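You operate a simulated robot arm through the tools that you are given. There is no shell and no other tool.

Carry out the task below with a simulated robot arm. There is one attempt and no reset: what you move stays moved.

TASK
Run the track car to hole 3 and snap the silver clip onto its eye.
Fine: the gold clip goes on the tall eye, the black pin home in the fork; plunger down in its hole.

Only the result counts: the job must be done as asked and must still hold three seconds after the hand-in. Knocking over, shifting, dropping, spilling or breaking anything else fails it.

THE ROBOT
A 7-joint arm with a two-finger parallel gripper, fixed in place. Base frame: the origin is on the floor under the middle of its stand, x ahead of it, y to its left, z up; the work surface is at about z = 88.5. Units: cm, rad, N and s.
With the tool pointing down near the work surface it reaches from about 10 to 64 cm from the base axis. Its first joint turns from -1.152 to 1.152 rad. Payload 1.57 kg.
Tool frame: the origin (TCP) lies between the finger pads and is the grasp point; the fingertips stand 3 cm ahead of it; z points along the fingers, y is the line along which they close. The gripper opens to 8 cm. The fingers are 1.7 cm wide and 1.2 cm thick; the gripper's body (4 by 8.2 cm) begins 8 cm behind the TCP.
Orientation is told as [roll, pitch, yaw] about the base's x, y, z axes, in that order, counted from this pose: with the fingers straight down and closing along the base's y, the tool's x points along the base's -x, its y along +y and its z along -z.

THE INTERFACE
- The arm moves only by the tool arm_command. Its argument "series" is a list of rows, each a list of 2 entries, a list of its own where there are three numbers: the shift along the tool's x, y, z in units of 200 mm (1.0 is 200 mm), then the turn, a rotation vector about the tool's x, y, z in units of 90 degrees (1.0 is 90 degrees). In form: [[[tx, ty, tz], [rx, ry, rz]], ...]. A call has 1 to 20 rows; each row is the pose to reach, as a shift and turn from the pose commanded when the call began, along the tool's axes at that moment. "fingers" is the finger opening in cm, from 0 to 8, set as the call begins (left out, the last holds). A call with a number of a shift or a turn outside -1 to 1 is refused whole. Each row takes 0.2 s and may step no farther than 5 cm and 0.15 rad from the row before; otherwise, or with a gripper value out of range, the whole call is refused. Where a pose cannot be reached the arm comes as near as it can. A force on the tool above 40 N (or 10 N above the force at the start of the call, whichever is more), or a blocked arm, ends the call early, and 0.2 s more pass. The fingers move at their own pace (about 7.2 cm/s each) and stop on an object; they squeeze with about 43 N. The grip force told is the motor's: it shows also when the fingers shut on nothing. Time passes only in rows, and 0.2 s behind the last, so rows that repeat a pose let the fingers close. The reply holds the time, the measured pose of the TCP, the force on the tool along the base axes, the opening and the grip force, in the units named above and with some noise, with the torque about the TCP (base axes, N m) and any sound that the robot's microphone picked up.
- Cameras (640 x 400 px; columns grow to the right, rows downward): "scene" is fixed at [4.78, 43.48, 141.04]; the picture's right is [-0.81, -0.59, 0.00], its down [-0.42, 0.57, -0.70] and it looks along [0.42, -0.57, -0.71] (base axes); focal length 257 px, centre (320, 200). "wrist" rides on the gripper at [7.2, -0.7, -12.2] in the tool frame; the picture's right is [0.09, 1.00, 0.00], its down [-0.84, 0.08, -0.54] and it looks along [-0.54, 0.05, 0.84] (tool axes); focal length 238 px, centre (320, 200).
- get_image(camera): a new picture of that camera. No time passes.
- locate(camera, pixels): for up to 12 pixels [column, row] of the newest picture of that camera ("zoom" is the newest enlarged one), the place [x, y, z] in the base frame of the surface seen there, good to about 0.3 cm. No time passes.
- zoom(camera, box): a new picture of the part [left, top, right, bottom] of that camera's present view, enlarged. No time passes.
- job_done(): hands the job in; it is judged then, once.

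Open the gripper and draw the arm clear of the work before you hand the job in, unless the task says otherwise.

The tools are called by a JSON object that holds its "fn" and its "kwargs". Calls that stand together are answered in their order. arm_command: Moves the arm, as the interface text tells. Its arguments: {"type":"object","properties":{"series":{"type":"array","items":{"type":"array"}},"fingers":{"type":"number"}},"required":["series"]} The other tools are called the same way: get_image (camera) takes a picture; locate (camera, pixels) gives the place of the surface under pixels of a picture; zoom (camera, box) takes an enlarged picture of a part of a camera's view; job_done () hands the job in.

At the start:

```text
time: 0.0
position: [45.04, 8.49, 115.96]
tcp_rot: [-0.001, 0.0, -0.002]
ft_force: [0.6, -0.4, 0.6]
moment: [0.04, 0.02, -0.01]
opening: 8.0
finger_force: 0.0
```

scene: 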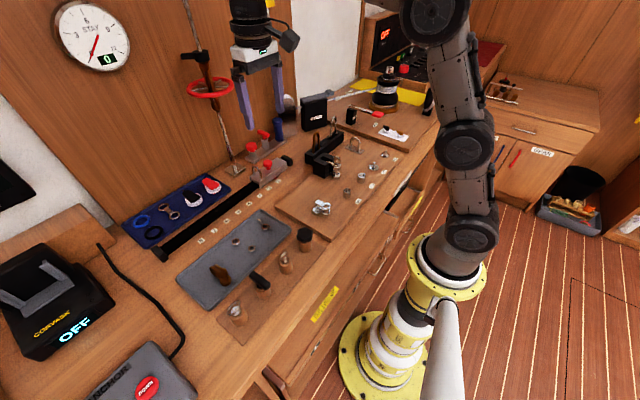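
wrist: 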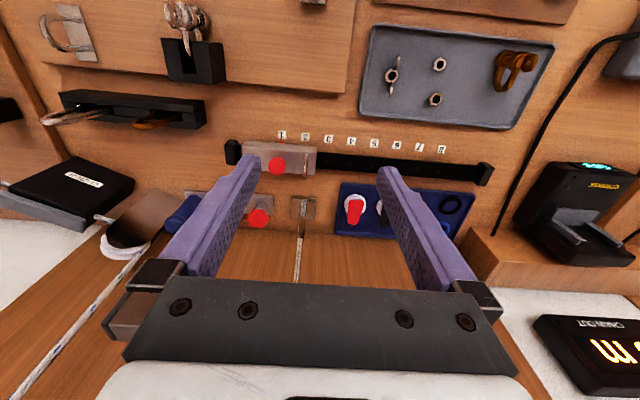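

I'll begin by looking closely at the work surface with enlarged views of the track, clips and eyes.

{"fn": "zoom", "kwargs": {"camera": "scene", "box": [130, 120, 290, 220]}}

{"fn": "zoom", "kwargs": {"camera": "scene", "box": [270, 110, 430, 220]}}

{"fn": "zoom", "kwargs": {"camera": "scene", "box": [170, 200, 330, 330]}}

{"fn": "zoom", "kwargs": {"camera": "wrist", "box": [0, 0, 320, 200]}}

{"fn": "zoom", "kwargs": {"camera": "wrist", "box": [220, 100, 520, 260]}}

```text
4.00 times, centred on (210, 170) of scene
```

zoom: 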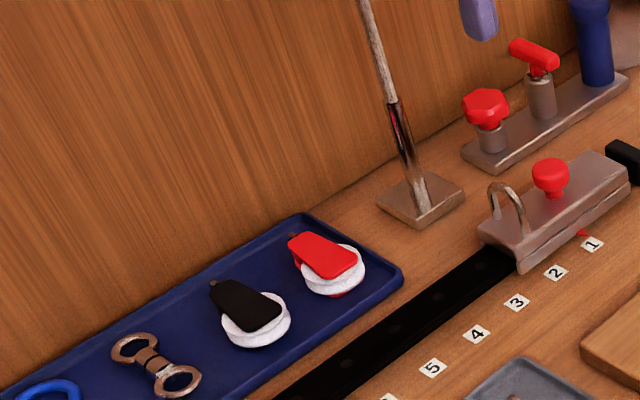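

```text
3.64 times, centred on (350, 165) of scene
```

zoom: 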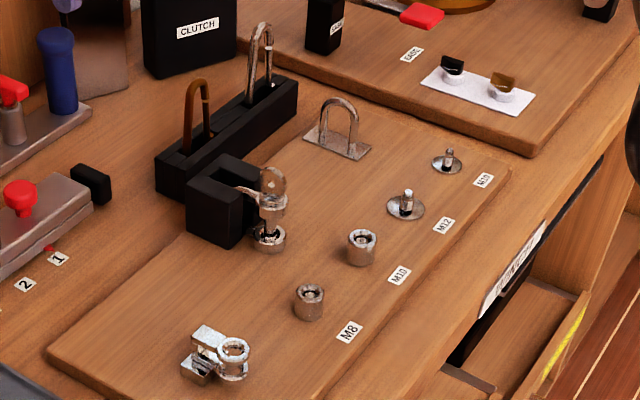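

```text
3.08 times, centred on (250, 265) of scene
```

zoom: 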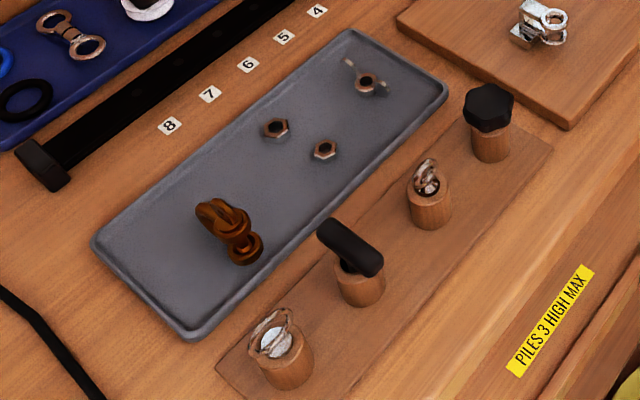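

```text
2.00 times, centred on (160, 100) of wrist
```

zoom: 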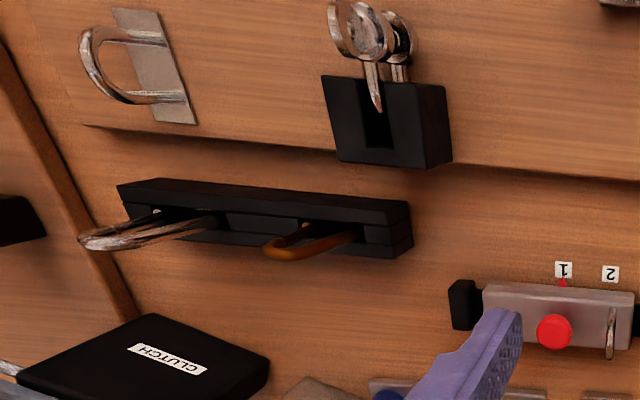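

```text
2.13 times, centred on (370, 180) of wrist
```

zoom: 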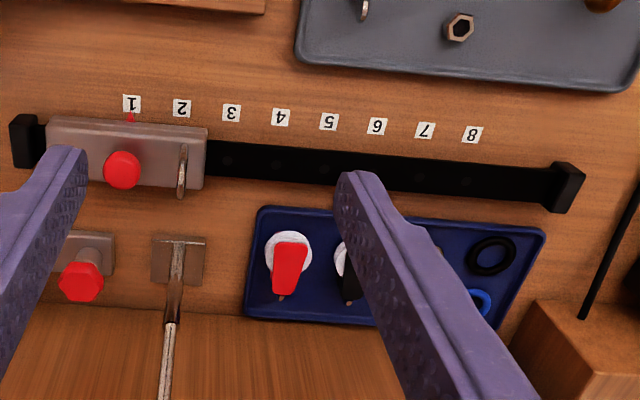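

The overview shows carabiner-like clips in a black rack, an eye on a plate, pins in a wooden strip and a car with red plunger on the track. I'll zoom tighter to identify each part.

{"fn": "zoom", "kwargs": {"camera": "scene", "box": [300, 120, 370, 180]}}

{"fn": "zoom", "kwargs": {"camera": "scene", "box": [305, 190, 345, 220]}}

{"fn": "zoom", "kwargs": {"camera": "scene", "box": [220, 225, 320, 330]}}

{"fn": "zoom", "kwargs": {"camera": "scene", "box": [235, 110, 315, 190]}}

{"fn": "zoom", "kwargs": {"camera": "scene", "box": [340, 40, 440, 150]}}

{"fn": "zoom", "kwargs": {"camera": "scene", "box": [170, 0, 250, 180]}}

{"fn": "zoom", "kwargs": {"camera": "wrist", "box": [140, 0, 240, 90]}}

{"fn": "zoom", "kwargs": {"camera": "wrist", "box": [20, 0, 220, 140]}}

```text
6.67 times, centred on (335, 150) of scene
```

zoom: 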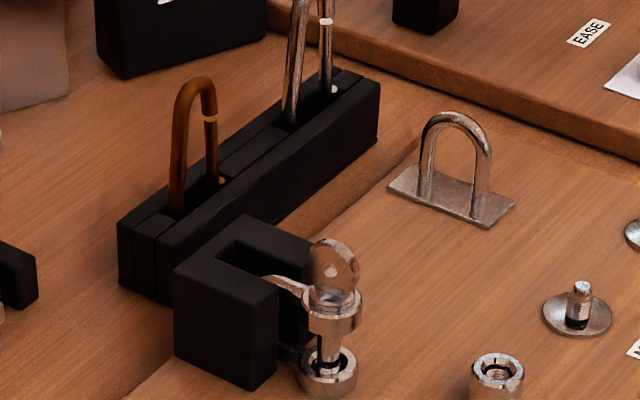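

```text
13.33 times, centred on (325, 205) of scene
```

zoom: 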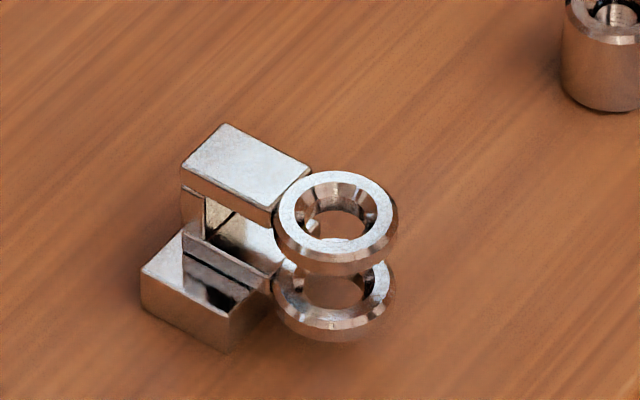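

```text
3.81 times, centred on (270, 278) of scene
```

zoom: 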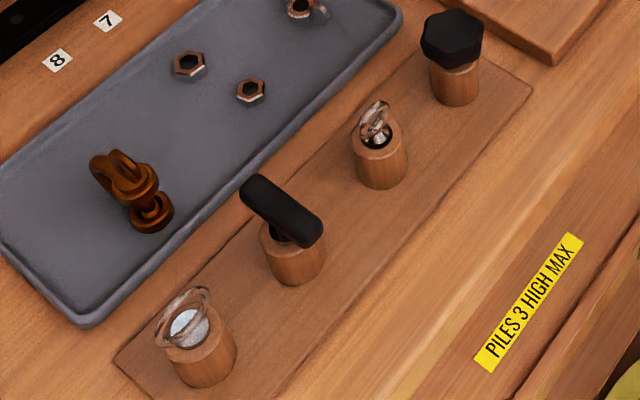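

```text
5.00 times, centred on (275, 150) of scene
```

zoom: 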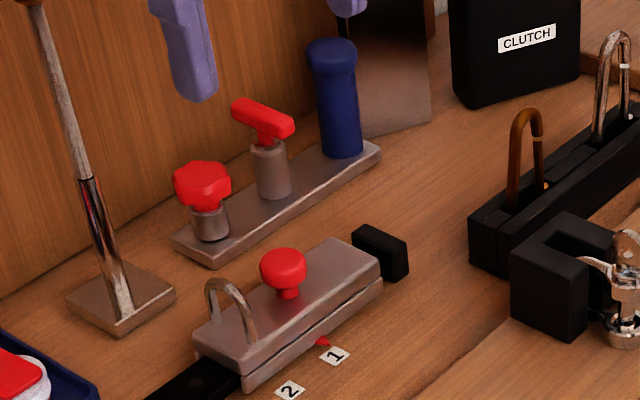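

```text
3.64 times, centred on (390, 95) of scene
```

zoom: 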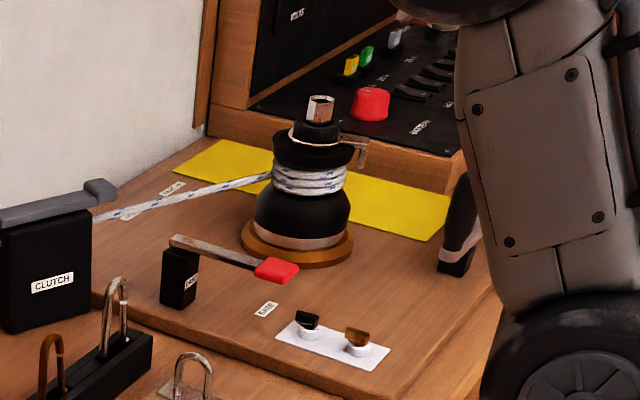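

```text
2.22 times, centred on (210, 90) of scene
```

zoom: 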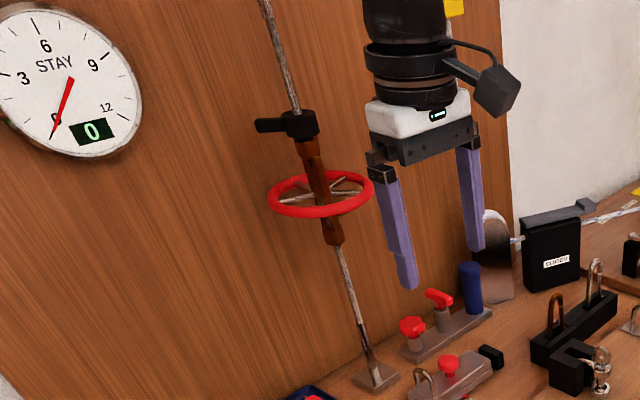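

```text
4.44 times, centred on (190, 45) of wrist
```

zoom: 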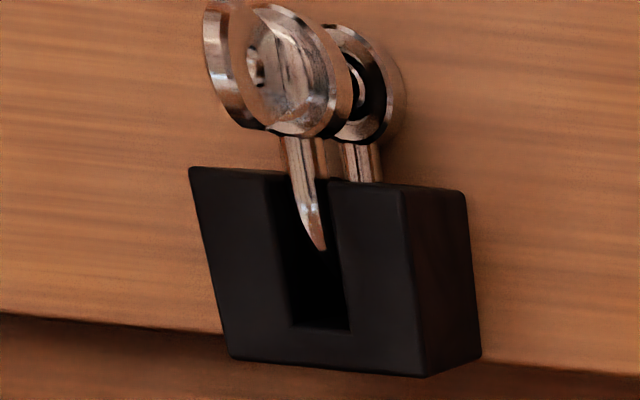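

```text
2.86 times, centred on (120, 70) of wrist
```

zoom: 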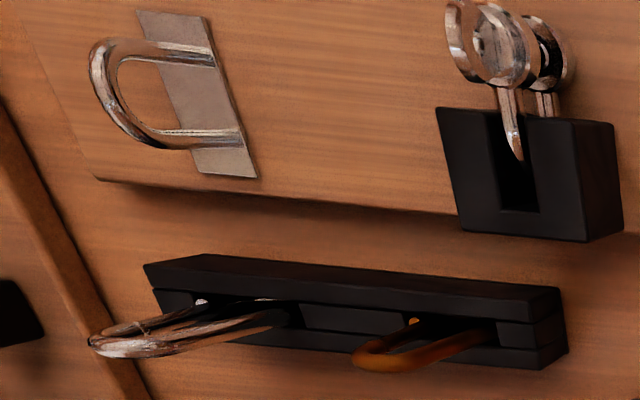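

Several parts are now recognisable: silver clip (318,138), gold clip (327,150) in the black rack, eye on plate (352,143), fork (322,207), black-headed pins (258,280) and (304,238), car with red plunger (266,165). I'll locate key points in the base frame.

{"fn": "get_image", "kwargs": {"camera": "scene"}}

{"fn": "locate", "kwargs": {"camera": "scene", "pixels": [[254, 174], [267, 164], [290, 160], [245, 183], [162, 254], [201, 240], [238, 208], [277, 181], [264, 191], [252, 199]]}}

{"fn": "locate", "kwargs": {"camera": "scene", "pixels": [[352, 138], [355, 152], [319, 163], [312, 172], [338, 155], [325, 205], [305, 233], [258, 280], [285, 256], [237, 311], [332, 120], [321, 132]]}}

```text
taken
```

scene: 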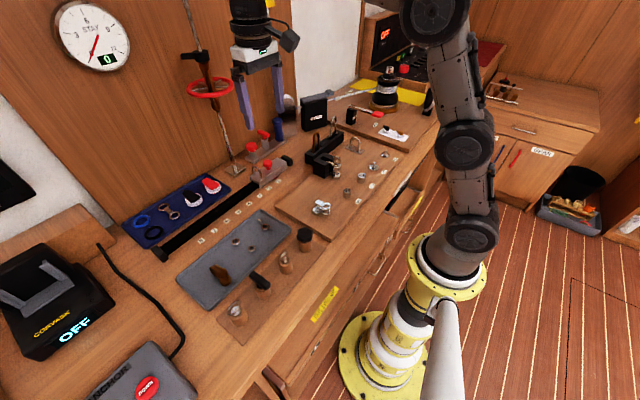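

```text
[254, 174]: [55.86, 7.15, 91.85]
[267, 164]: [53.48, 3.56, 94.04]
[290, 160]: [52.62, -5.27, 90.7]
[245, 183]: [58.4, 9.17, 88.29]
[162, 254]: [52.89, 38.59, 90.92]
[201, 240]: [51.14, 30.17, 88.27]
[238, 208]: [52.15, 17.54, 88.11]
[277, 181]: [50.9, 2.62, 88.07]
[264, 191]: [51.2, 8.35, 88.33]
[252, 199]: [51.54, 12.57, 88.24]
```

```text
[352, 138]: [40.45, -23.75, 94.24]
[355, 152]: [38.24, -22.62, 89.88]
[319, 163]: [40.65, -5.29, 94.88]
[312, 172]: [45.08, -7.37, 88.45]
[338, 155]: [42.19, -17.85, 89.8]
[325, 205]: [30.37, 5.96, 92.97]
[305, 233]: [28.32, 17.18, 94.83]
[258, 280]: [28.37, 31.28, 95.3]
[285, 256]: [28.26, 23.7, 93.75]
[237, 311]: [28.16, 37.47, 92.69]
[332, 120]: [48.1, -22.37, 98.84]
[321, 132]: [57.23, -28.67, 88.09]
```

The positions are consistent with a bench from y −25 to +40. I'll carry the arm back and left at height so the wrist camera looks down at the pins and fork.

{"fn": "arm_command", "kwargs": {"series": [[[0.167, 0.133, 0.033], [0, 0, 0]], [[0.333, 0.267, 0.067], [0, 0, 0]], [[0.5, 0.4, 0.1], [0, 0, 0]], [[0.667, 0.533, 0.133], [0, 0, 0]], [[0.833, 0.667, 0.167], [0, 0, 0]], [[1.0, 0.8, 0.2], [0, 0, 0]]]}}

{"fn": "get_image", "kwargs": {"camera": "wrist"}}

```text
time: 1.4
position: [25.05, 24.56, 112.1]
tcp_rot: [0.0, 0.001, 0.002]
ft_force: [0.2, 0.8, -0.2]
moment: [0.01, 0.01, -0.02]
opening: 8.01
finger_force: 0.0
```

```text
taken
```

wrist: 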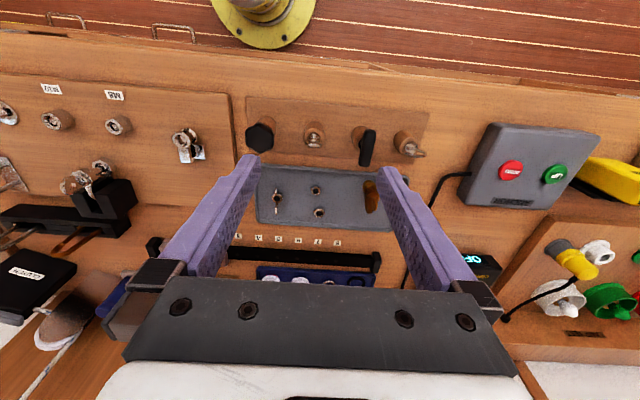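

The wrist view shows the pin strip at rows 125–150, fork at (187,145). I'll zoom in on these.

{"fn": "zoom", "kwargs": {"camera": "wrist", "box": [240, 95, 440, 220]}}

{"fn": "zoom", "kwargs": {"camera": "wrist", "box": [0, 70, 240, 230]}}

{"fn": "zoom", "kwargs": {"camera": "wrist", "box": [340, 110, 440, 180]}}

{"fn": "zoom", "kwargs": {"camera": "wrist", "box": [160, 115, 220, 175]}}

{"fn": "zoom", "kwargs": {"camera": "wrist", "box": [240, 110, 340, 180]}}

{"fn": "locate", "kwargs": {"camera": "wrist", "pixels": [[258, 137], [367, 148], [312, 135], [409, 146], [185, 137], [187, 154], [84, 181], [97, 176], [10, 176], [72, 238], [30, 212], [100, 205]]}}

```text
3.20 times, centred on (340, 158) of wrist
```

zoom: 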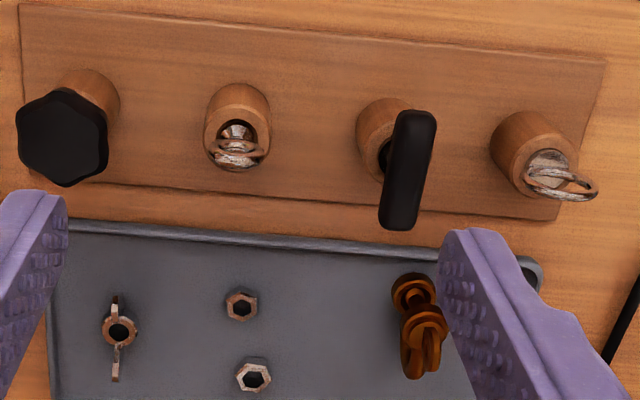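

```text
2.50 times, centred on (120, 150) of wrist
```

zoom: 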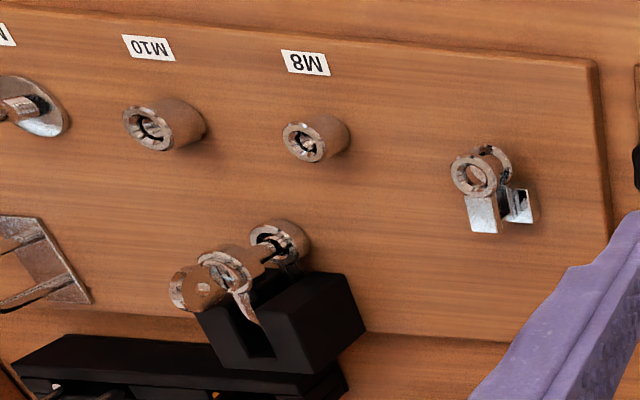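

```text
5.71 times, centred on (390, 145) of wrist
```

zoom: 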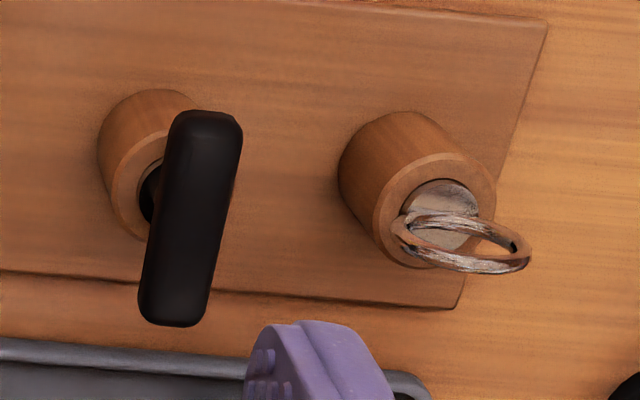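

```text
6.67 times, centred on (190, 145) of wrist
```

zoom: 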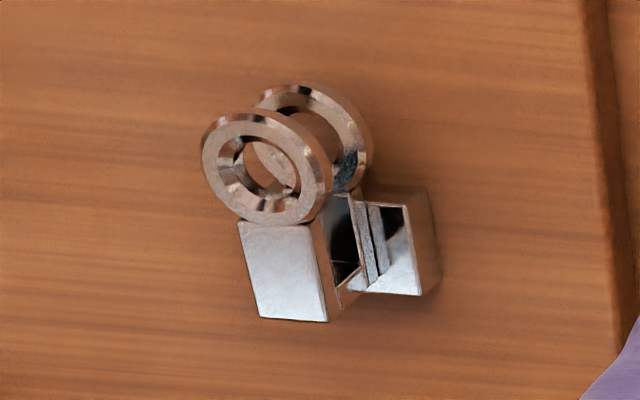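

```text
5.71 times, centred on (290, 145) of wrist
```

zoom: 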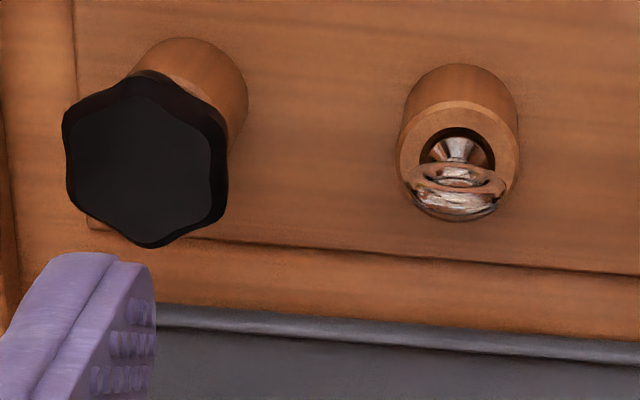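

```text
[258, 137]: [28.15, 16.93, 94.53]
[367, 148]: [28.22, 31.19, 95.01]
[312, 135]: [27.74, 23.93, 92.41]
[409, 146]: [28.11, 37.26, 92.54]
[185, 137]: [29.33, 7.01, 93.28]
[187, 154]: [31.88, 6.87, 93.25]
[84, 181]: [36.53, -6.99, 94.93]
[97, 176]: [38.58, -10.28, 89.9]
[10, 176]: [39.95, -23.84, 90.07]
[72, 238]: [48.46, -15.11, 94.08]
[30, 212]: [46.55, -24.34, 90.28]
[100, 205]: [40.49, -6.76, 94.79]
```

Both a hex-knob and a T-handle pin are black, so I'll look at each very closely from the scene camera to tell which is the pin for the fork.

{"fn": "zoom", "kwargs": {"camera": "scene", "box": [290, 222, 320, 252]}}

{"fn": "zoom", "kwargs": {"camera": "scene", "box": [243, 265, 278, 300]}}

{"fn": "zoom", "kwargs": {"camera": "scene", "box": [270, 245, 300, 275]}}

{"fn": "zoom", "kwargs": {"camera": "scene", "box": [225, 295, 255, 325]}}

{"fn": "zoom", "kwargs": {"camera": "scene", "box": [315, 140, 350, 175]}}

{"fn": "zoom", "kwargs": {"camera": "scene", "box": [300, 110, 345, 165]}}

```text
13.33 times, centred on (305, 237) of scene
```

zoom: 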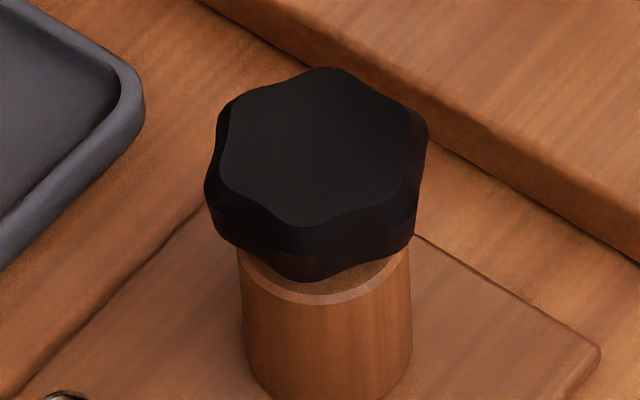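

```text
11.43 times, centred on (260, 282) of scene
```

zoom: 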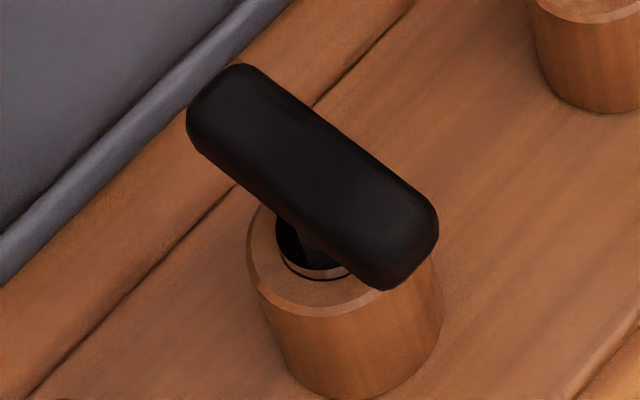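

```text
13.33 times, centred on (285, 260) of scene
```

zoom: 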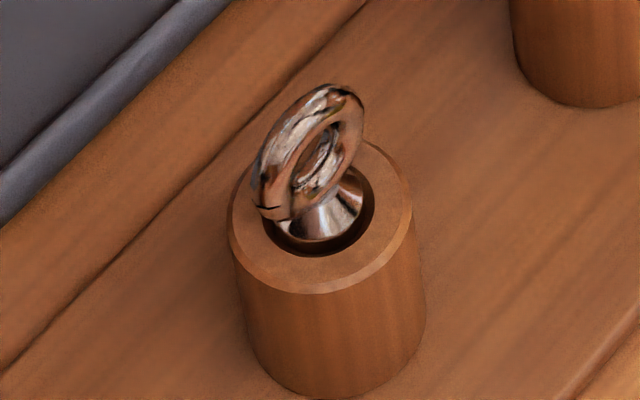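

```text
13.33 times, centred on (240, 310) of scene
```

zoom: 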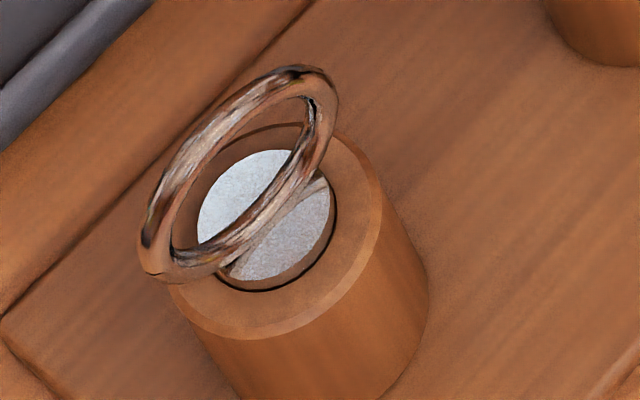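

```text
11.43 times, centred on (332, 158) of scene
```

zoom: 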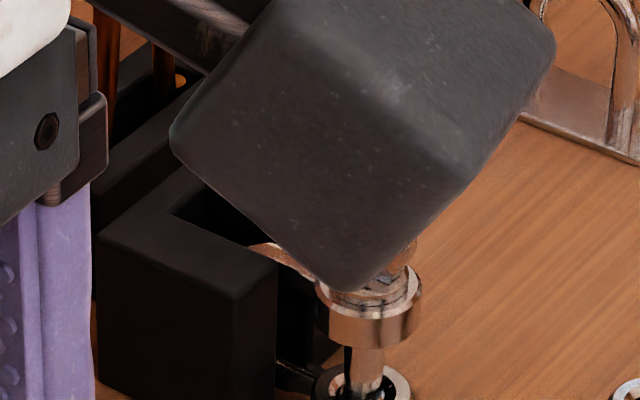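

```text
7.27 times, centred on (322, 138) of scene
```

zoom: 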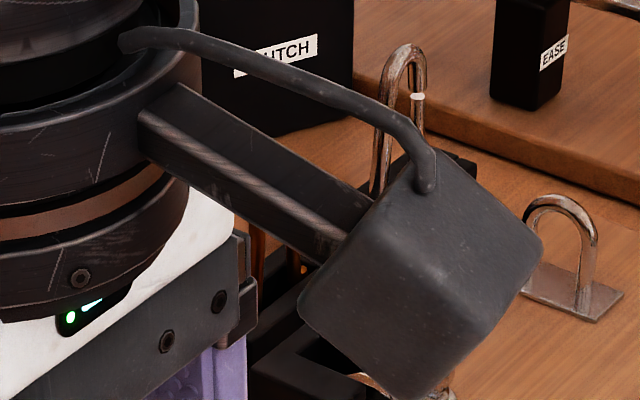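

The T-handle has a slim shaft with a stepped collar, the hex knob hides its shaft. Next I'll bring the wrist camera over the clip rack and eye, moving right at height.

{"fn": "arm_command", "kwargs": {"series": [[[-0.05, -0.2, 0.0], [0, 0, 0]], [[-0.1, -0.4, 0.0], [0, 0, 0]], [[-0.15, -0.6, 0.0], [0, 0, 0]], [[-0.2, -0.8, 0.0], [0, 0, 0]], [[-0.25, -1.0, 0.0], [0, 0, 0]]]}}

{"fn": "arm_command", "kwargs": {"series": [[[-0.05, -0.2, 0.0], [0, 0, 0]], [[-0.1, -0.4, 0.0], [0, 0, 0]], [[-0.15, -0.6, 0.0], [0, 0, 0]], [[-0.2, -0.8, 0.0], [0, 0, 0]], [[-0.25, -1.0, 0.05], [0, 0, 0]]]}}

{"fn": "get_image", "kwargs": {"camera": "wrist"}}

{"fn": "get_image", "kwargs": {"camera": "scene"}}

```text
time: 2.6
position: [30.05, 4.36, 112.14]
tcp_rot: [0.0, 0.001, 0.002]
ft_force: [-0.4, 0.9, 1.0]
moment: [0.0, -0.02, 0.02]
opening: 7.97
finger_force: 0.1
```

```text
time: 3.8
position: [35.1, -15.53, 110.86]
tcp_rot: [0.001, -0.001, 0.002]
ft_force: [0.5, 0.3, -0.4]
moment: [0.02, -0.02, 0.0]
opening: 8.0
finger_force: 0.1
```

```text
taken
```

wrist: 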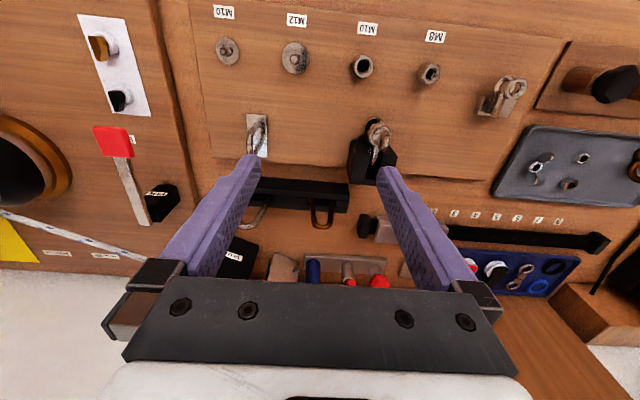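

```text
taken
```

scene: 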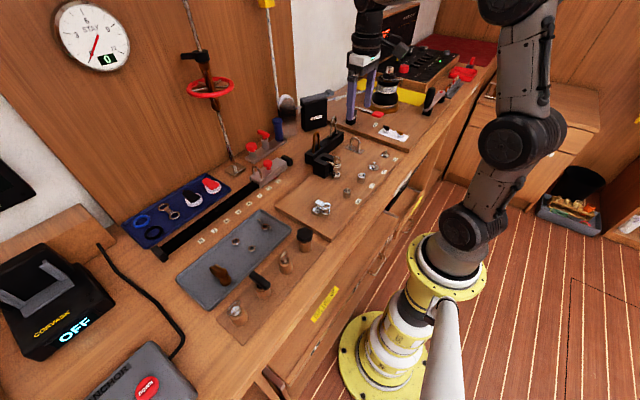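

The rack with clips is at (300,195), the eye at (256,135) and the block at (373,150). I'll zoom into these.

{"fn": "zoom", "kwargs": {"camera": "wrist", "box": [235, 105, 415, 235]}}

{"fn": "zoom", "kwargs": {"camera": "wrist", "box": [240, 170, 350, 240]}}

{"fn": "zoom", "kwargs": {"camera": "wrist", "box": [340, 110, 410, 190]}}

{"fn": "zoom", "kwargs": {"camera": "wrist", "box": [235, 105, 285, 165]}}

{"fn": "zoom", "kwargs": {"camera": "scene", "box": [300, 110, 345, 165]}}

{"fn": "zoom", "kwargs": {"camera": "scene", "box": [315, 140, 350, 175]}}

```text
3.08 times, centred on (325, 170) of wrist
```

zoom: 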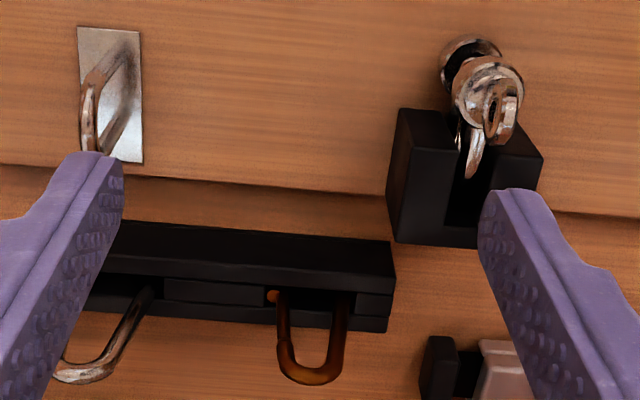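

```text
5.71 times, centred on (295, 205) of wrist
```

zoom: 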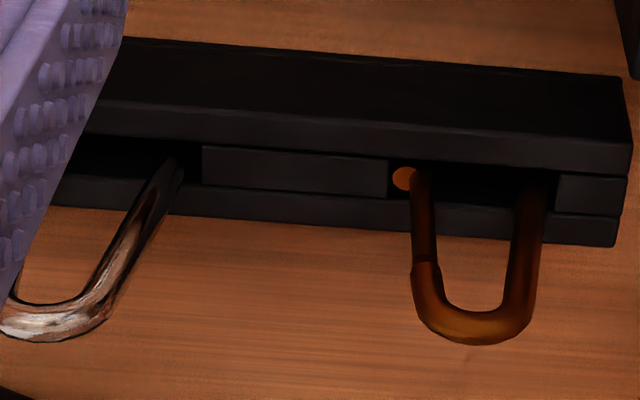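

```text
5.00 times, centred on (375, 150) of wrist
```

zoom: 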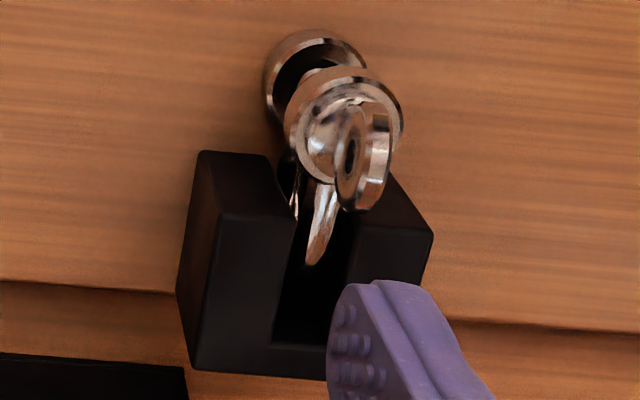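

```text
6.67 times, centred on (260, 135) of wrist
```

zoom: 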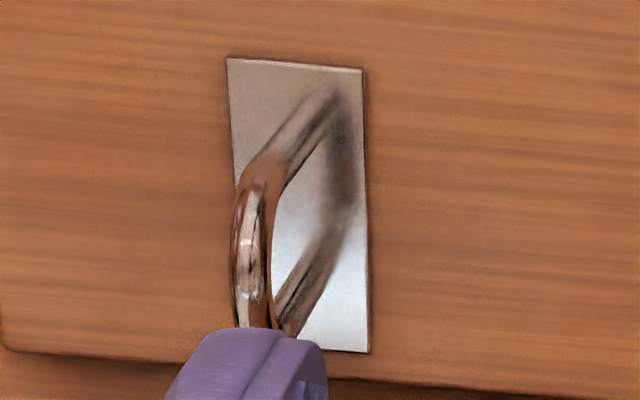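

```text
7.27 times, centred on (322, 138) of scene
```

zoom: 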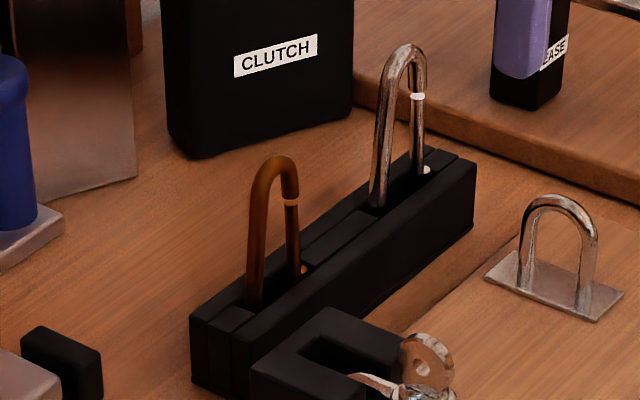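

```text
11.43 times, centred on (332, 158) of scene
```

zoom: 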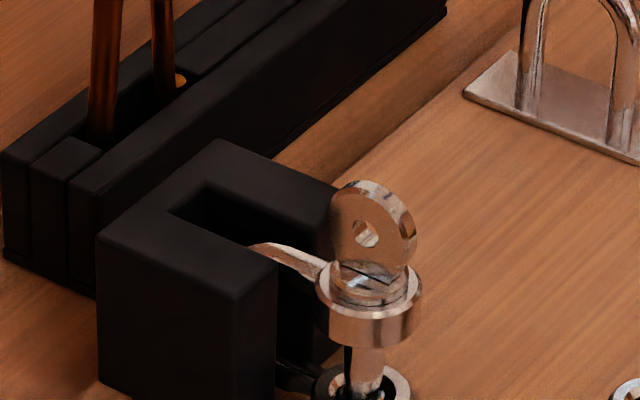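

The clips stand in the rack in the y–z plane, with gates on their −y legs (gate/nose bands visible at (290,203) and (417,97) in the zoom). I'll locate their tops, noses, pivots and the eye in the zoomed picture.

{"fn": "zoom", "kwargs": {"camera": "scene", "box": [300, 110, 370, 170]}}

{"fn": "locate", "kwargs": {"camera": "zoom", "pixels": [[192, 78], [205, 118], [219, 179], [175, 195], [311, 0], [325, 22], [333, 89], [288, 115], [457, 118], [424, 190], [481, 215], [180, 260]]}}

{"fn": "zoom", "kwargs": {"camera": "scene", "box": [235, 150, 305, 200]}}

```text
6.67 times, centred on (335, 140) of scene
```

zoom: 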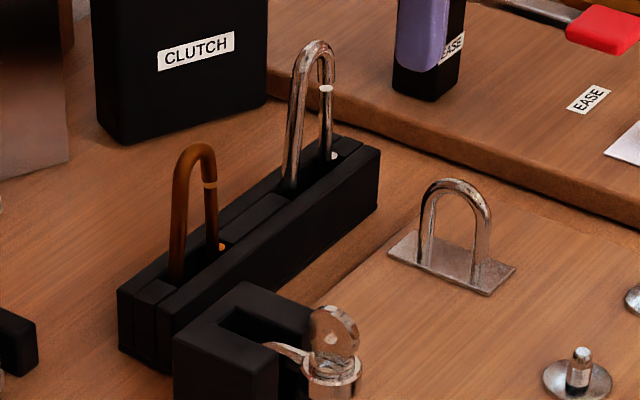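

```text
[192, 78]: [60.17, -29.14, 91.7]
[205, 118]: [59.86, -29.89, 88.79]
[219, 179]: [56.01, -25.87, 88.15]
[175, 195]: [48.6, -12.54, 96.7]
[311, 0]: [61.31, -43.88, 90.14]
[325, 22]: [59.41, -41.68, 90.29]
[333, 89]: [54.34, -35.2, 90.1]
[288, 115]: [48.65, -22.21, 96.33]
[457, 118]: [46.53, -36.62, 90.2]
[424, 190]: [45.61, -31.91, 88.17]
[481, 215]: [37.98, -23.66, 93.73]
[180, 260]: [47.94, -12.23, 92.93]
```

```text
8.00 times, centred on (270, 175) of scene
```

zoom: 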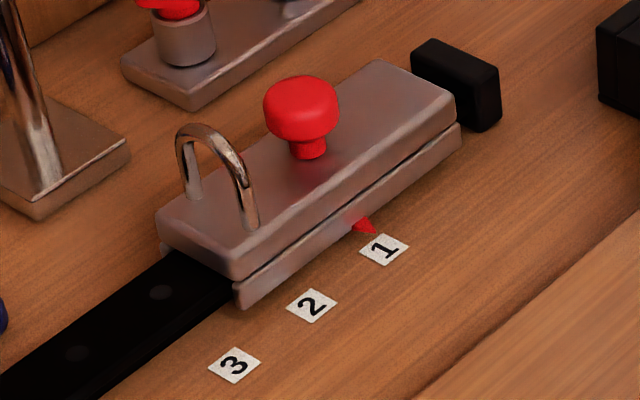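

Pixels in the new zoom differ from what I used, so I'll repeat the enlarged picture and locate the right features: gold top (192,148), silver top (318,42), eye top (455,181), and so on.

{"fn": "zoom", "kwargs": {"camera": "scene", "box": [300, 110, 370, 170]}}

{"fn": "locate", "kwargs": {"camera": "zoom", "pixels": [[192, 148], [207, 175], [213, 220], [222, 247], [176, 270], [318, 43], [326, 75], [327, 120], [333, 156], [290, 180], [457, 181], [478, 270]]}}

{"fn": "locate", "kwargs": {"camera": "zoom", "pixels": [[425, 235], [388, 253], [417, 231], [515, 267], [488, 296], [118, 290], [160, 300], [120, 350], [160, 370], [378, 150], [345, 140], [377, 205]]}}

{"fn": "zoom", "kwargs": {"camera": "scene", "box": [235, 150, 305, 200]}}

{"fn": "locate", "kwargs": {"camera": "zoom", "pixels": [[302, 95], [308, 152], [197, 128], [190, 185], [250, 215], [384, 249], [312, 305], [234, 364], [160, 292], [78, 353], [363, 226], [380, 70]]}}

```text
6.67 times, centred on (335, 140) of scene
```

zoom: 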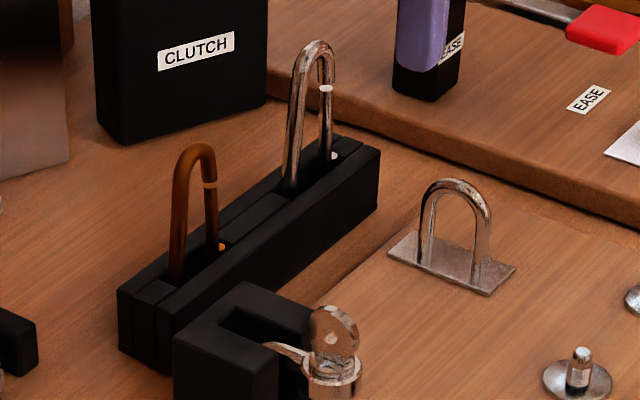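

```text
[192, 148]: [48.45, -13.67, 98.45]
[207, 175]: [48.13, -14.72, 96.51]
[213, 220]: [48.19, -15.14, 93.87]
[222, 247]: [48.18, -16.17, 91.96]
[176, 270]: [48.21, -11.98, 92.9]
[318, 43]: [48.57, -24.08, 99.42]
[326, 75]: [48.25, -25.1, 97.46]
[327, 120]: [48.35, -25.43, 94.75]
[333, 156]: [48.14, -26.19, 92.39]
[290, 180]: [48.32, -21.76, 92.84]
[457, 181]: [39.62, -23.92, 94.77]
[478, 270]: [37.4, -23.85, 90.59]
```

```text
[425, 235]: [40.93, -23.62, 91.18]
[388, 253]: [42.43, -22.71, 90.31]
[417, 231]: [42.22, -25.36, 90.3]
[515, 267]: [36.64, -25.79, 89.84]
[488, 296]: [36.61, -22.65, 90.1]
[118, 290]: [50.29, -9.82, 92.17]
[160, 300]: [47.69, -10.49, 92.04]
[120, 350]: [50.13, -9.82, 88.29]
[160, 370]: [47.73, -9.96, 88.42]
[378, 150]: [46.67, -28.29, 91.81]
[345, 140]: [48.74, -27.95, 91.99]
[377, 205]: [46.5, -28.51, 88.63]
```

```text
8.00 times, centred on (270, 175) of scene
```

zoom: 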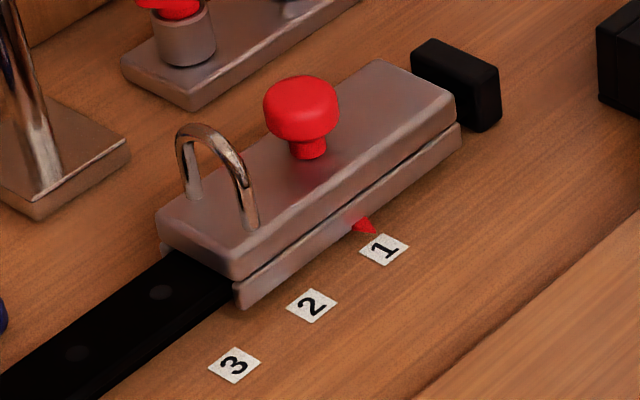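

```text
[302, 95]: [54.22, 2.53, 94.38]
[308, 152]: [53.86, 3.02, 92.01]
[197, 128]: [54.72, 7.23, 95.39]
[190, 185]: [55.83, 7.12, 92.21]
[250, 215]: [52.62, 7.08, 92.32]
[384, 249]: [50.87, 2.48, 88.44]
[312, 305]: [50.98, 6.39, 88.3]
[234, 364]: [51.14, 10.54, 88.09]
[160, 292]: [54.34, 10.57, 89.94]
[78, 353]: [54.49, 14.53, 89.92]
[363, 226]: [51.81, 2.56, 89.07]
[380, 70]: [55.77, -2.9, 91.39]
```

Geometry so far: rack top z≈92 with clips in x≈48.2, tall eye at (39.5,−24) top z≈94.8, car knob (54.2,2.6), holes 4 cm apart (hole 3 at y≈10.55). I'll locate the hand-wheel, rod and the red-knob station next to the track to plan clearance.

{"fn": "get_image", "kwargs": {"camera": "scene"}}

{"fn": "locate", "kwargs": {"camera": "scene", "pixels": [[189, 92], [232, 88], [210, 97], [225, 120], [228, 140], [234, 167], [208, 70], [251, 149], [263, 135], [278, 125], [243, 159], [205, 30]]}}

{"fn": "zoom", "kwargs": {"camera": "scene", "box": [180, 40, 300, 190]}}

```text
taken
```

scene: 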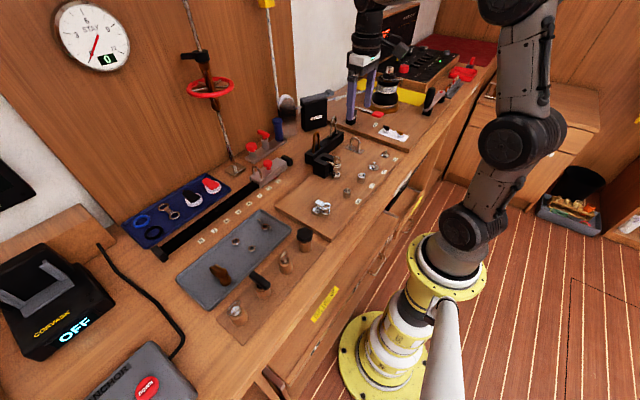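

```text
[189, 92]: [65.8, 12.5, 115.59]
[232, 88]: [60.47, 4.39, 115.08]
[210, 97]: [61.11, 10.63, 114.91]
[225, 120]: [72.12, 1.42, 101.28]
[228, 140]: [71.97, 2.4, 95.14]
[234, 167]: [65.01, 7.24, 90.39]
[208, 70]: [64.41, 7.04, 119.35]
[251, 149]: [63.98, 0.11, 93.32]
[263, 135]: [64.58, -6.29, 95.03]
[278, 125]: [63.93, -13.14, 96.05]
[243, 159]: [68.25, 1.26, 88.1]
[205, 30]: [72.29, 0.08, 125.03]
```

```text
2.67 times, centred on (240, 115) of scene
```

zoom: 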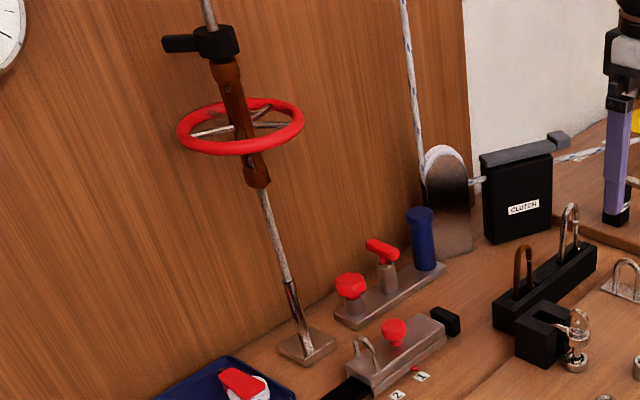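

The hand-wheel's near edge is at x≈60 and z≈115, so working at x≈54 is clear. I'll move over the car knob while turning the gripper −90° yaw so it closes along x.

{"fn": "arm_command", "kwargs": {"series": [[[-0.087, 0.082, 0], [0, 0, 0.091]], [[-0.174, 0.164, 0], [0, 0, 0.182]], [[-0.26, 0.247, 0], [0, 0, 0.273]], [[-0.347, 0.329, 0], [0, 0, 0.364]], [[-0.434, 0.411, 0], [0, 0, 0.455]], [[-0.52, 0.494, 0], [0, 0, 0.546]], [[-0.608, 0.576, 0], [0, 0, 0.637]], [[-0.695, 0.658, 0], [0, 0, 0.728]], [[-0.78, 0.74, 0], [0, 0, 0.819]], [[-0.868, 0.823, 0], [0, 0, 0.91]], [[-0.955, 0.905, 0], [0, 0, 1.0]]], "fingers": 6}}

{"fn": "get_image", "kwargs": {"camera": "wrist"}}

{"fn": "get_image", "kwargs": {"camera": "scene"}}

```text
time: 6.2
position: [54.23, 2.5, 111.14]
tcp_rot: [0.001, -0.001, -1.572]
ft_force: [-0.4, 0.8, 0.5]
moment: [0.01, 0.02, -0.01]
opening: 6.04
finger_force: 0.1
```

```text
taken
```

wrist: 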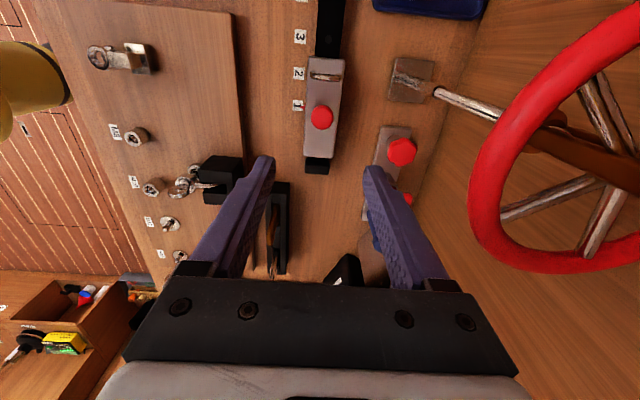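

```text
taken
```

scene: 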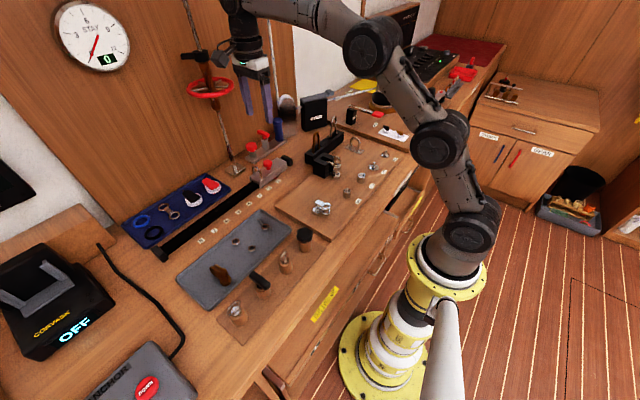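

The knob sits at (322,117) between the fingers and the wheel's near edge at (475,200). I'll locate the knob, eye and wheel edge from here for exact positions.

{"fn": "locate", "kwargs": {"camera": "wrist", "pixels": [[322, 118], [311, 118], [332, 118], [322, 107], [322, 75], [312, 77], [337, 77], [475, 200], [488, 150], [335, 15], [300, 105], [300, 37]]}}

{"fn": "zoom", "kwargs": {"camera": "wrist", "box": [280, 20, 370, 180]}}

```text
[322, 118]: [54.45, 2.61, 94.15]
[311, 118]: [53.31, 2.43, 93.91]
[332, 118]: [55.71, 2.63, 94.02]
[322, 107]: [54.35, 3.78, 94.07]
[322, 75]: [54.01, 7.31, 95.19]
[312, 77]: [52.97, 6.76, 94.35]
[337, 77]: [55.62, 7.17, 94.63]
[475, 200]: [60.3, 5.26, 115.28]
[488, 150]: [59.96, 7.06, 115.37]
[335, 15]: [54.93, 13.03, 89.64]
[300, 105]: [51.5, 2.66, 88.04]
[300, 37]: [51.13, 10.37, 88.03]
```

```text
2.50 times, centred on (325, 100) of wrist
```

zoom: 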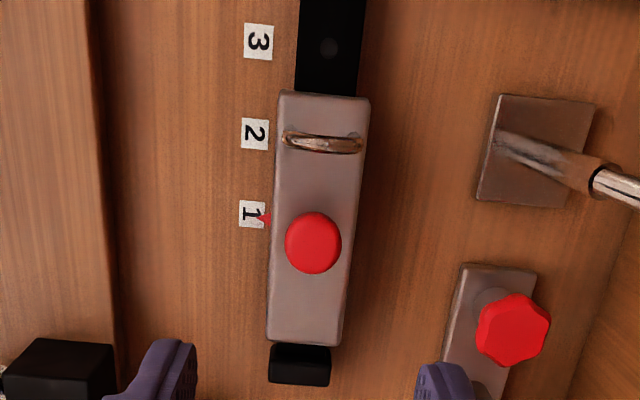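

Knob centre is about (54.4,2.6) with top z≈94.3. I'll descend to fingertips at z≈92.7 around the knob with fingers at 5 cm.

{"fn": "arm_command", "kwargs": {"series": [[[0.003, 0.008, 0.2], [0, 0, 0]], [[0.003, 0.008, 0.4], [0, 0, 0]], [[0.003, 0.008, 0.6], [0, 0, 0]], [[0.003, 0.008, 0.7], [0, 0, 0]], [[0.003, 0.008, 0.772], [0, 0, 0]]], "fingers": 5}}

{"fn": "get_image", "kwargs": {"camera": "wrist"}}

{"fn": "zoom", "kwargs": {"camera": "scene", "box": [215, 110, 315, 200]}}

```text
time: 7.4
position: [54.33, 2.56, 95.49]
tcp_rot: [0.0, 0.001, -1.571]
ft_force: [-0.6, -1.5, -0.4]
moment: [0.03, -0.02, 0.03]
opening: 5.01
finger_force: 0.1
```

```text
taken
```

wrist: 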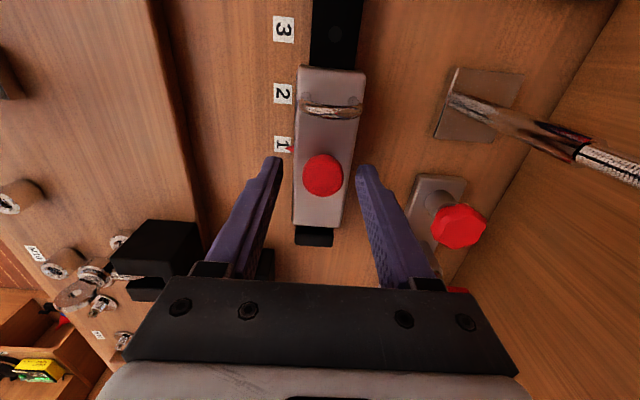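

```text
4.44 times, centred on (265, 155) of scene
```

zoom: 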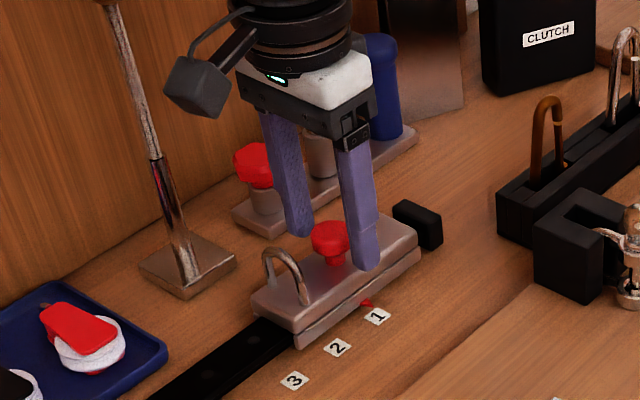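

The knob stands between the fingertips. I'll close the fingers on it.

{"fn": "arm_command", "kwargs": {"series": [[[0, 0, 0], [0, 0, 0]], [[0, 0, 0], [0, 0, 0]], [[0, 0, 0], [0, 0, 0]]], "fingers": 0}}

{"fn": "zoom", "kwargs": {"camera": "scene", "box": [215, 110, 315, 200]}}

```text
time: 8.2
position: [54.41, 2.58, 95.61]
tcp_rot: [0.007, -0.001, -1.573]
ft_force: [16.4, -0.9, -2.8]
moment: [-0.02, -0.44, 0.01]
opening: 2.7
finger_force: 38.1
```

```text
4.44 times, centred on (265, 155) of scene
```

zoom: 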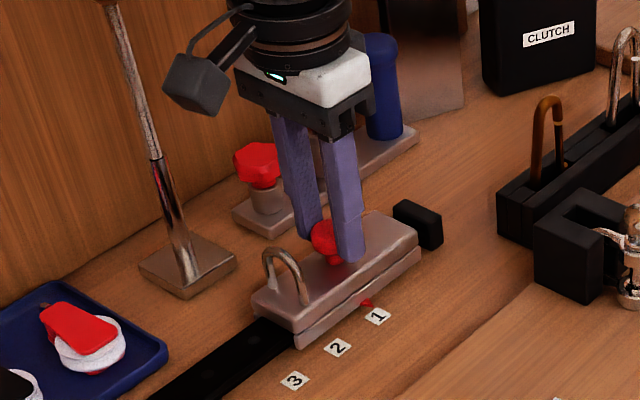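

Grip is firm at 2.7 cm opening with a 16 N side force in +x, so I'll centre slightly to +x and lift the plunger gently, watching the force.

{"fn": "arm_command", "kwargs": {"series": [[[0, 0.006, 0], [0, 0, 0]], [[0, 0.008, -0.012], [0, 0, 0]], [[0, 0.008, -0.024], [0, 0, 0]], [[0, 0.008, -0.036], [0, 0, 0]]]}}

{"fn": "zoom", "kwargs": {"camera": "scene", "box": [215, 110, 315, 200]}}

```text
time: 9.2
position: [54.49, 2.57, 96.26]
tcp_rot: [-0.002, 0.0, -1.57]
ft_force: [9.5, -0.7, -3.5]
moment: [0.06, -0.27, 0.03]
opening: 2.66
finger_force: 37.3
```

```text
4.44 times, centred on (265, 155) of scene
```

zoom: 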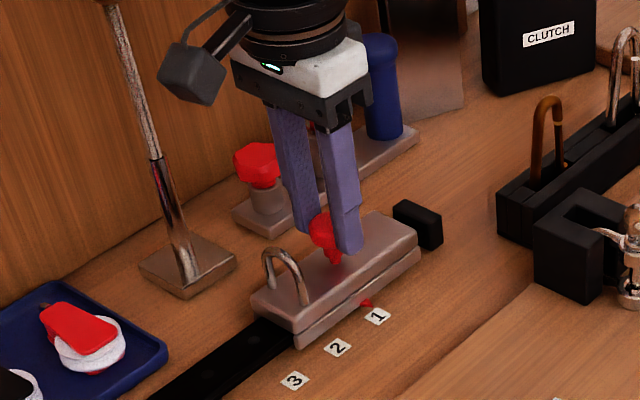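

The plunger rises with only ~3 N of pull. I'll lift further in small steps.

{"fn": "arm_command", "kwargs": {"series": [[[0, 0.004, -0.01], [0, 0, 0]], [[0, 0.004, -0.02], [0, 0, 0]], [[0, 0.004, -0.03], [0, 0, 0]]]}}

{"fn": "zoom", "kwargs": {"camera": "scene", "box": [215, 110, 315, 200]}}

```text
time: 10.0
position: [54.48, 2.67, 96.84]
tcp_rot: [-0.003, 0.0, -1.572]
ft_force: [1.9, 0.6, -4.6]
moment: [-0.01, 0.02, 0.05]
opening: 2.69
finger_force: 37.7
```

```text
4.44 times, centred on (265, 155) of scene
```

zoom: 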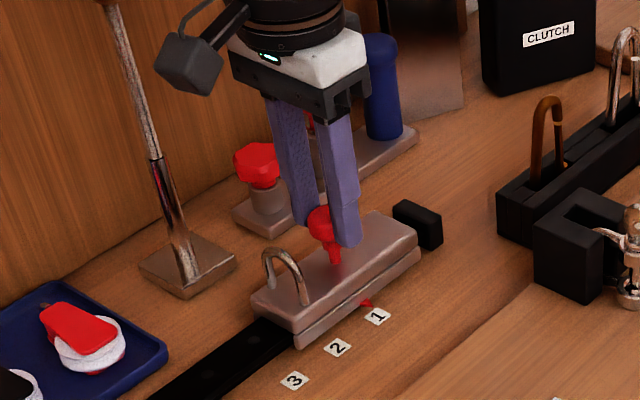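

The spring force is growing linearly (4.6 N) with ~1.3 cm lift. I'll try a small slide to +y to see whether the plunger has cleared hole 1.

{"fn": "arm_command", "kwargs": {"series": [[[0.01, 0, 0], [0, 0, 0]], [[0.025, 0, 0], [0, 0, 0]], [[0.04, 0, 0], [0, 0, 0]]]}}

{"fn": "zoom", "kwargs": {"camera": "scene", "box": [215, 110, 315, 200]}}

```text
time: 10.8
position: [54.42, 3.44, 96.7]
tcp_rot: [-0.001, -0.001, -1.57]
ft_force: [-2.8, -1.3, -3.4]
moment: [-0.01, 0.14, -0.01]
opening: 2.69
finger_force: 37.5
```

```text
4.44 times, centred on (265, 155) of scene
```

zoom: 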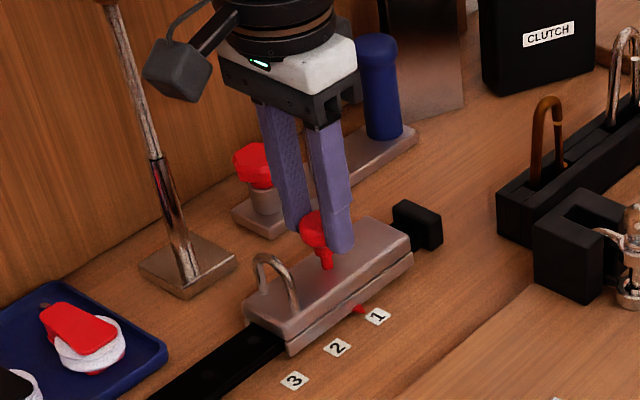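

The car slides freely with the plunger up. I'll run it the remaining 7.2 cm to hole 3.

{"fn": "arm_command", "kwargs": {"series": [[[0.05, 0, 0], [0, 0, 0]], [[0.1, 0, 0], [0, 0, 0]], [[0.15, 0, 0], [0, 0, 0]], [[0.2, 0, 0], [0, 0, 0]], [[0.25, 0, 0], [0, 0, 0]], [[0.3, 0, 0], [0, 0, 0]], [[0.34, 0, 0], [0, 0, 0]], [[0.36, 0, 0], [0, 0, 0]], [[0.36, 0, 0], [0, 0, 0]]]}}

{"fn": "zoom", "kwargs": {"camera": "scene", "box": [215, 110, 315, 200]}}

{"fn": "get_image", "kwargs": {"camera": "wrist"}}

```text
time: 12.8
position: [54.52, 10.72, 96.85]
tcp_rot: [-0.002, -0.002, -1.571]
ft_force: [-9.8, 0.9, -4.5]
moment: [-0.12, 0.26, -0.03]
opening: 2.69
finger_force: 37.7
```

```text
4.44 times, centred on (265, 155) of scene
```

zoom: 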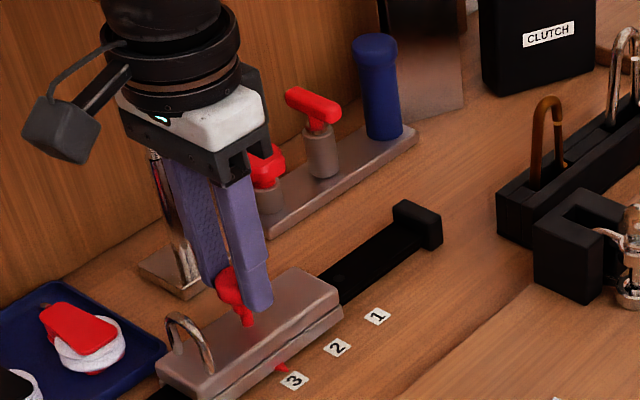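

```text
taken
```

wrist: 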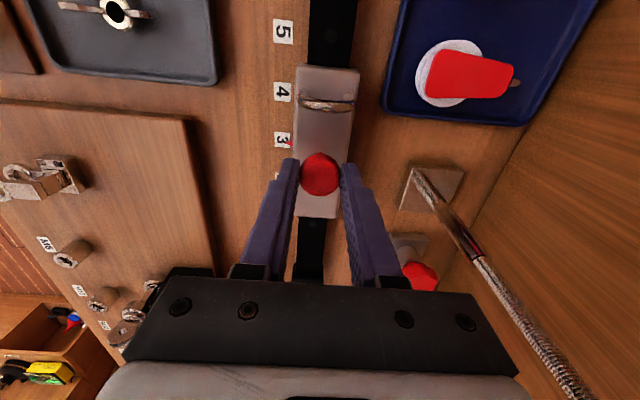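

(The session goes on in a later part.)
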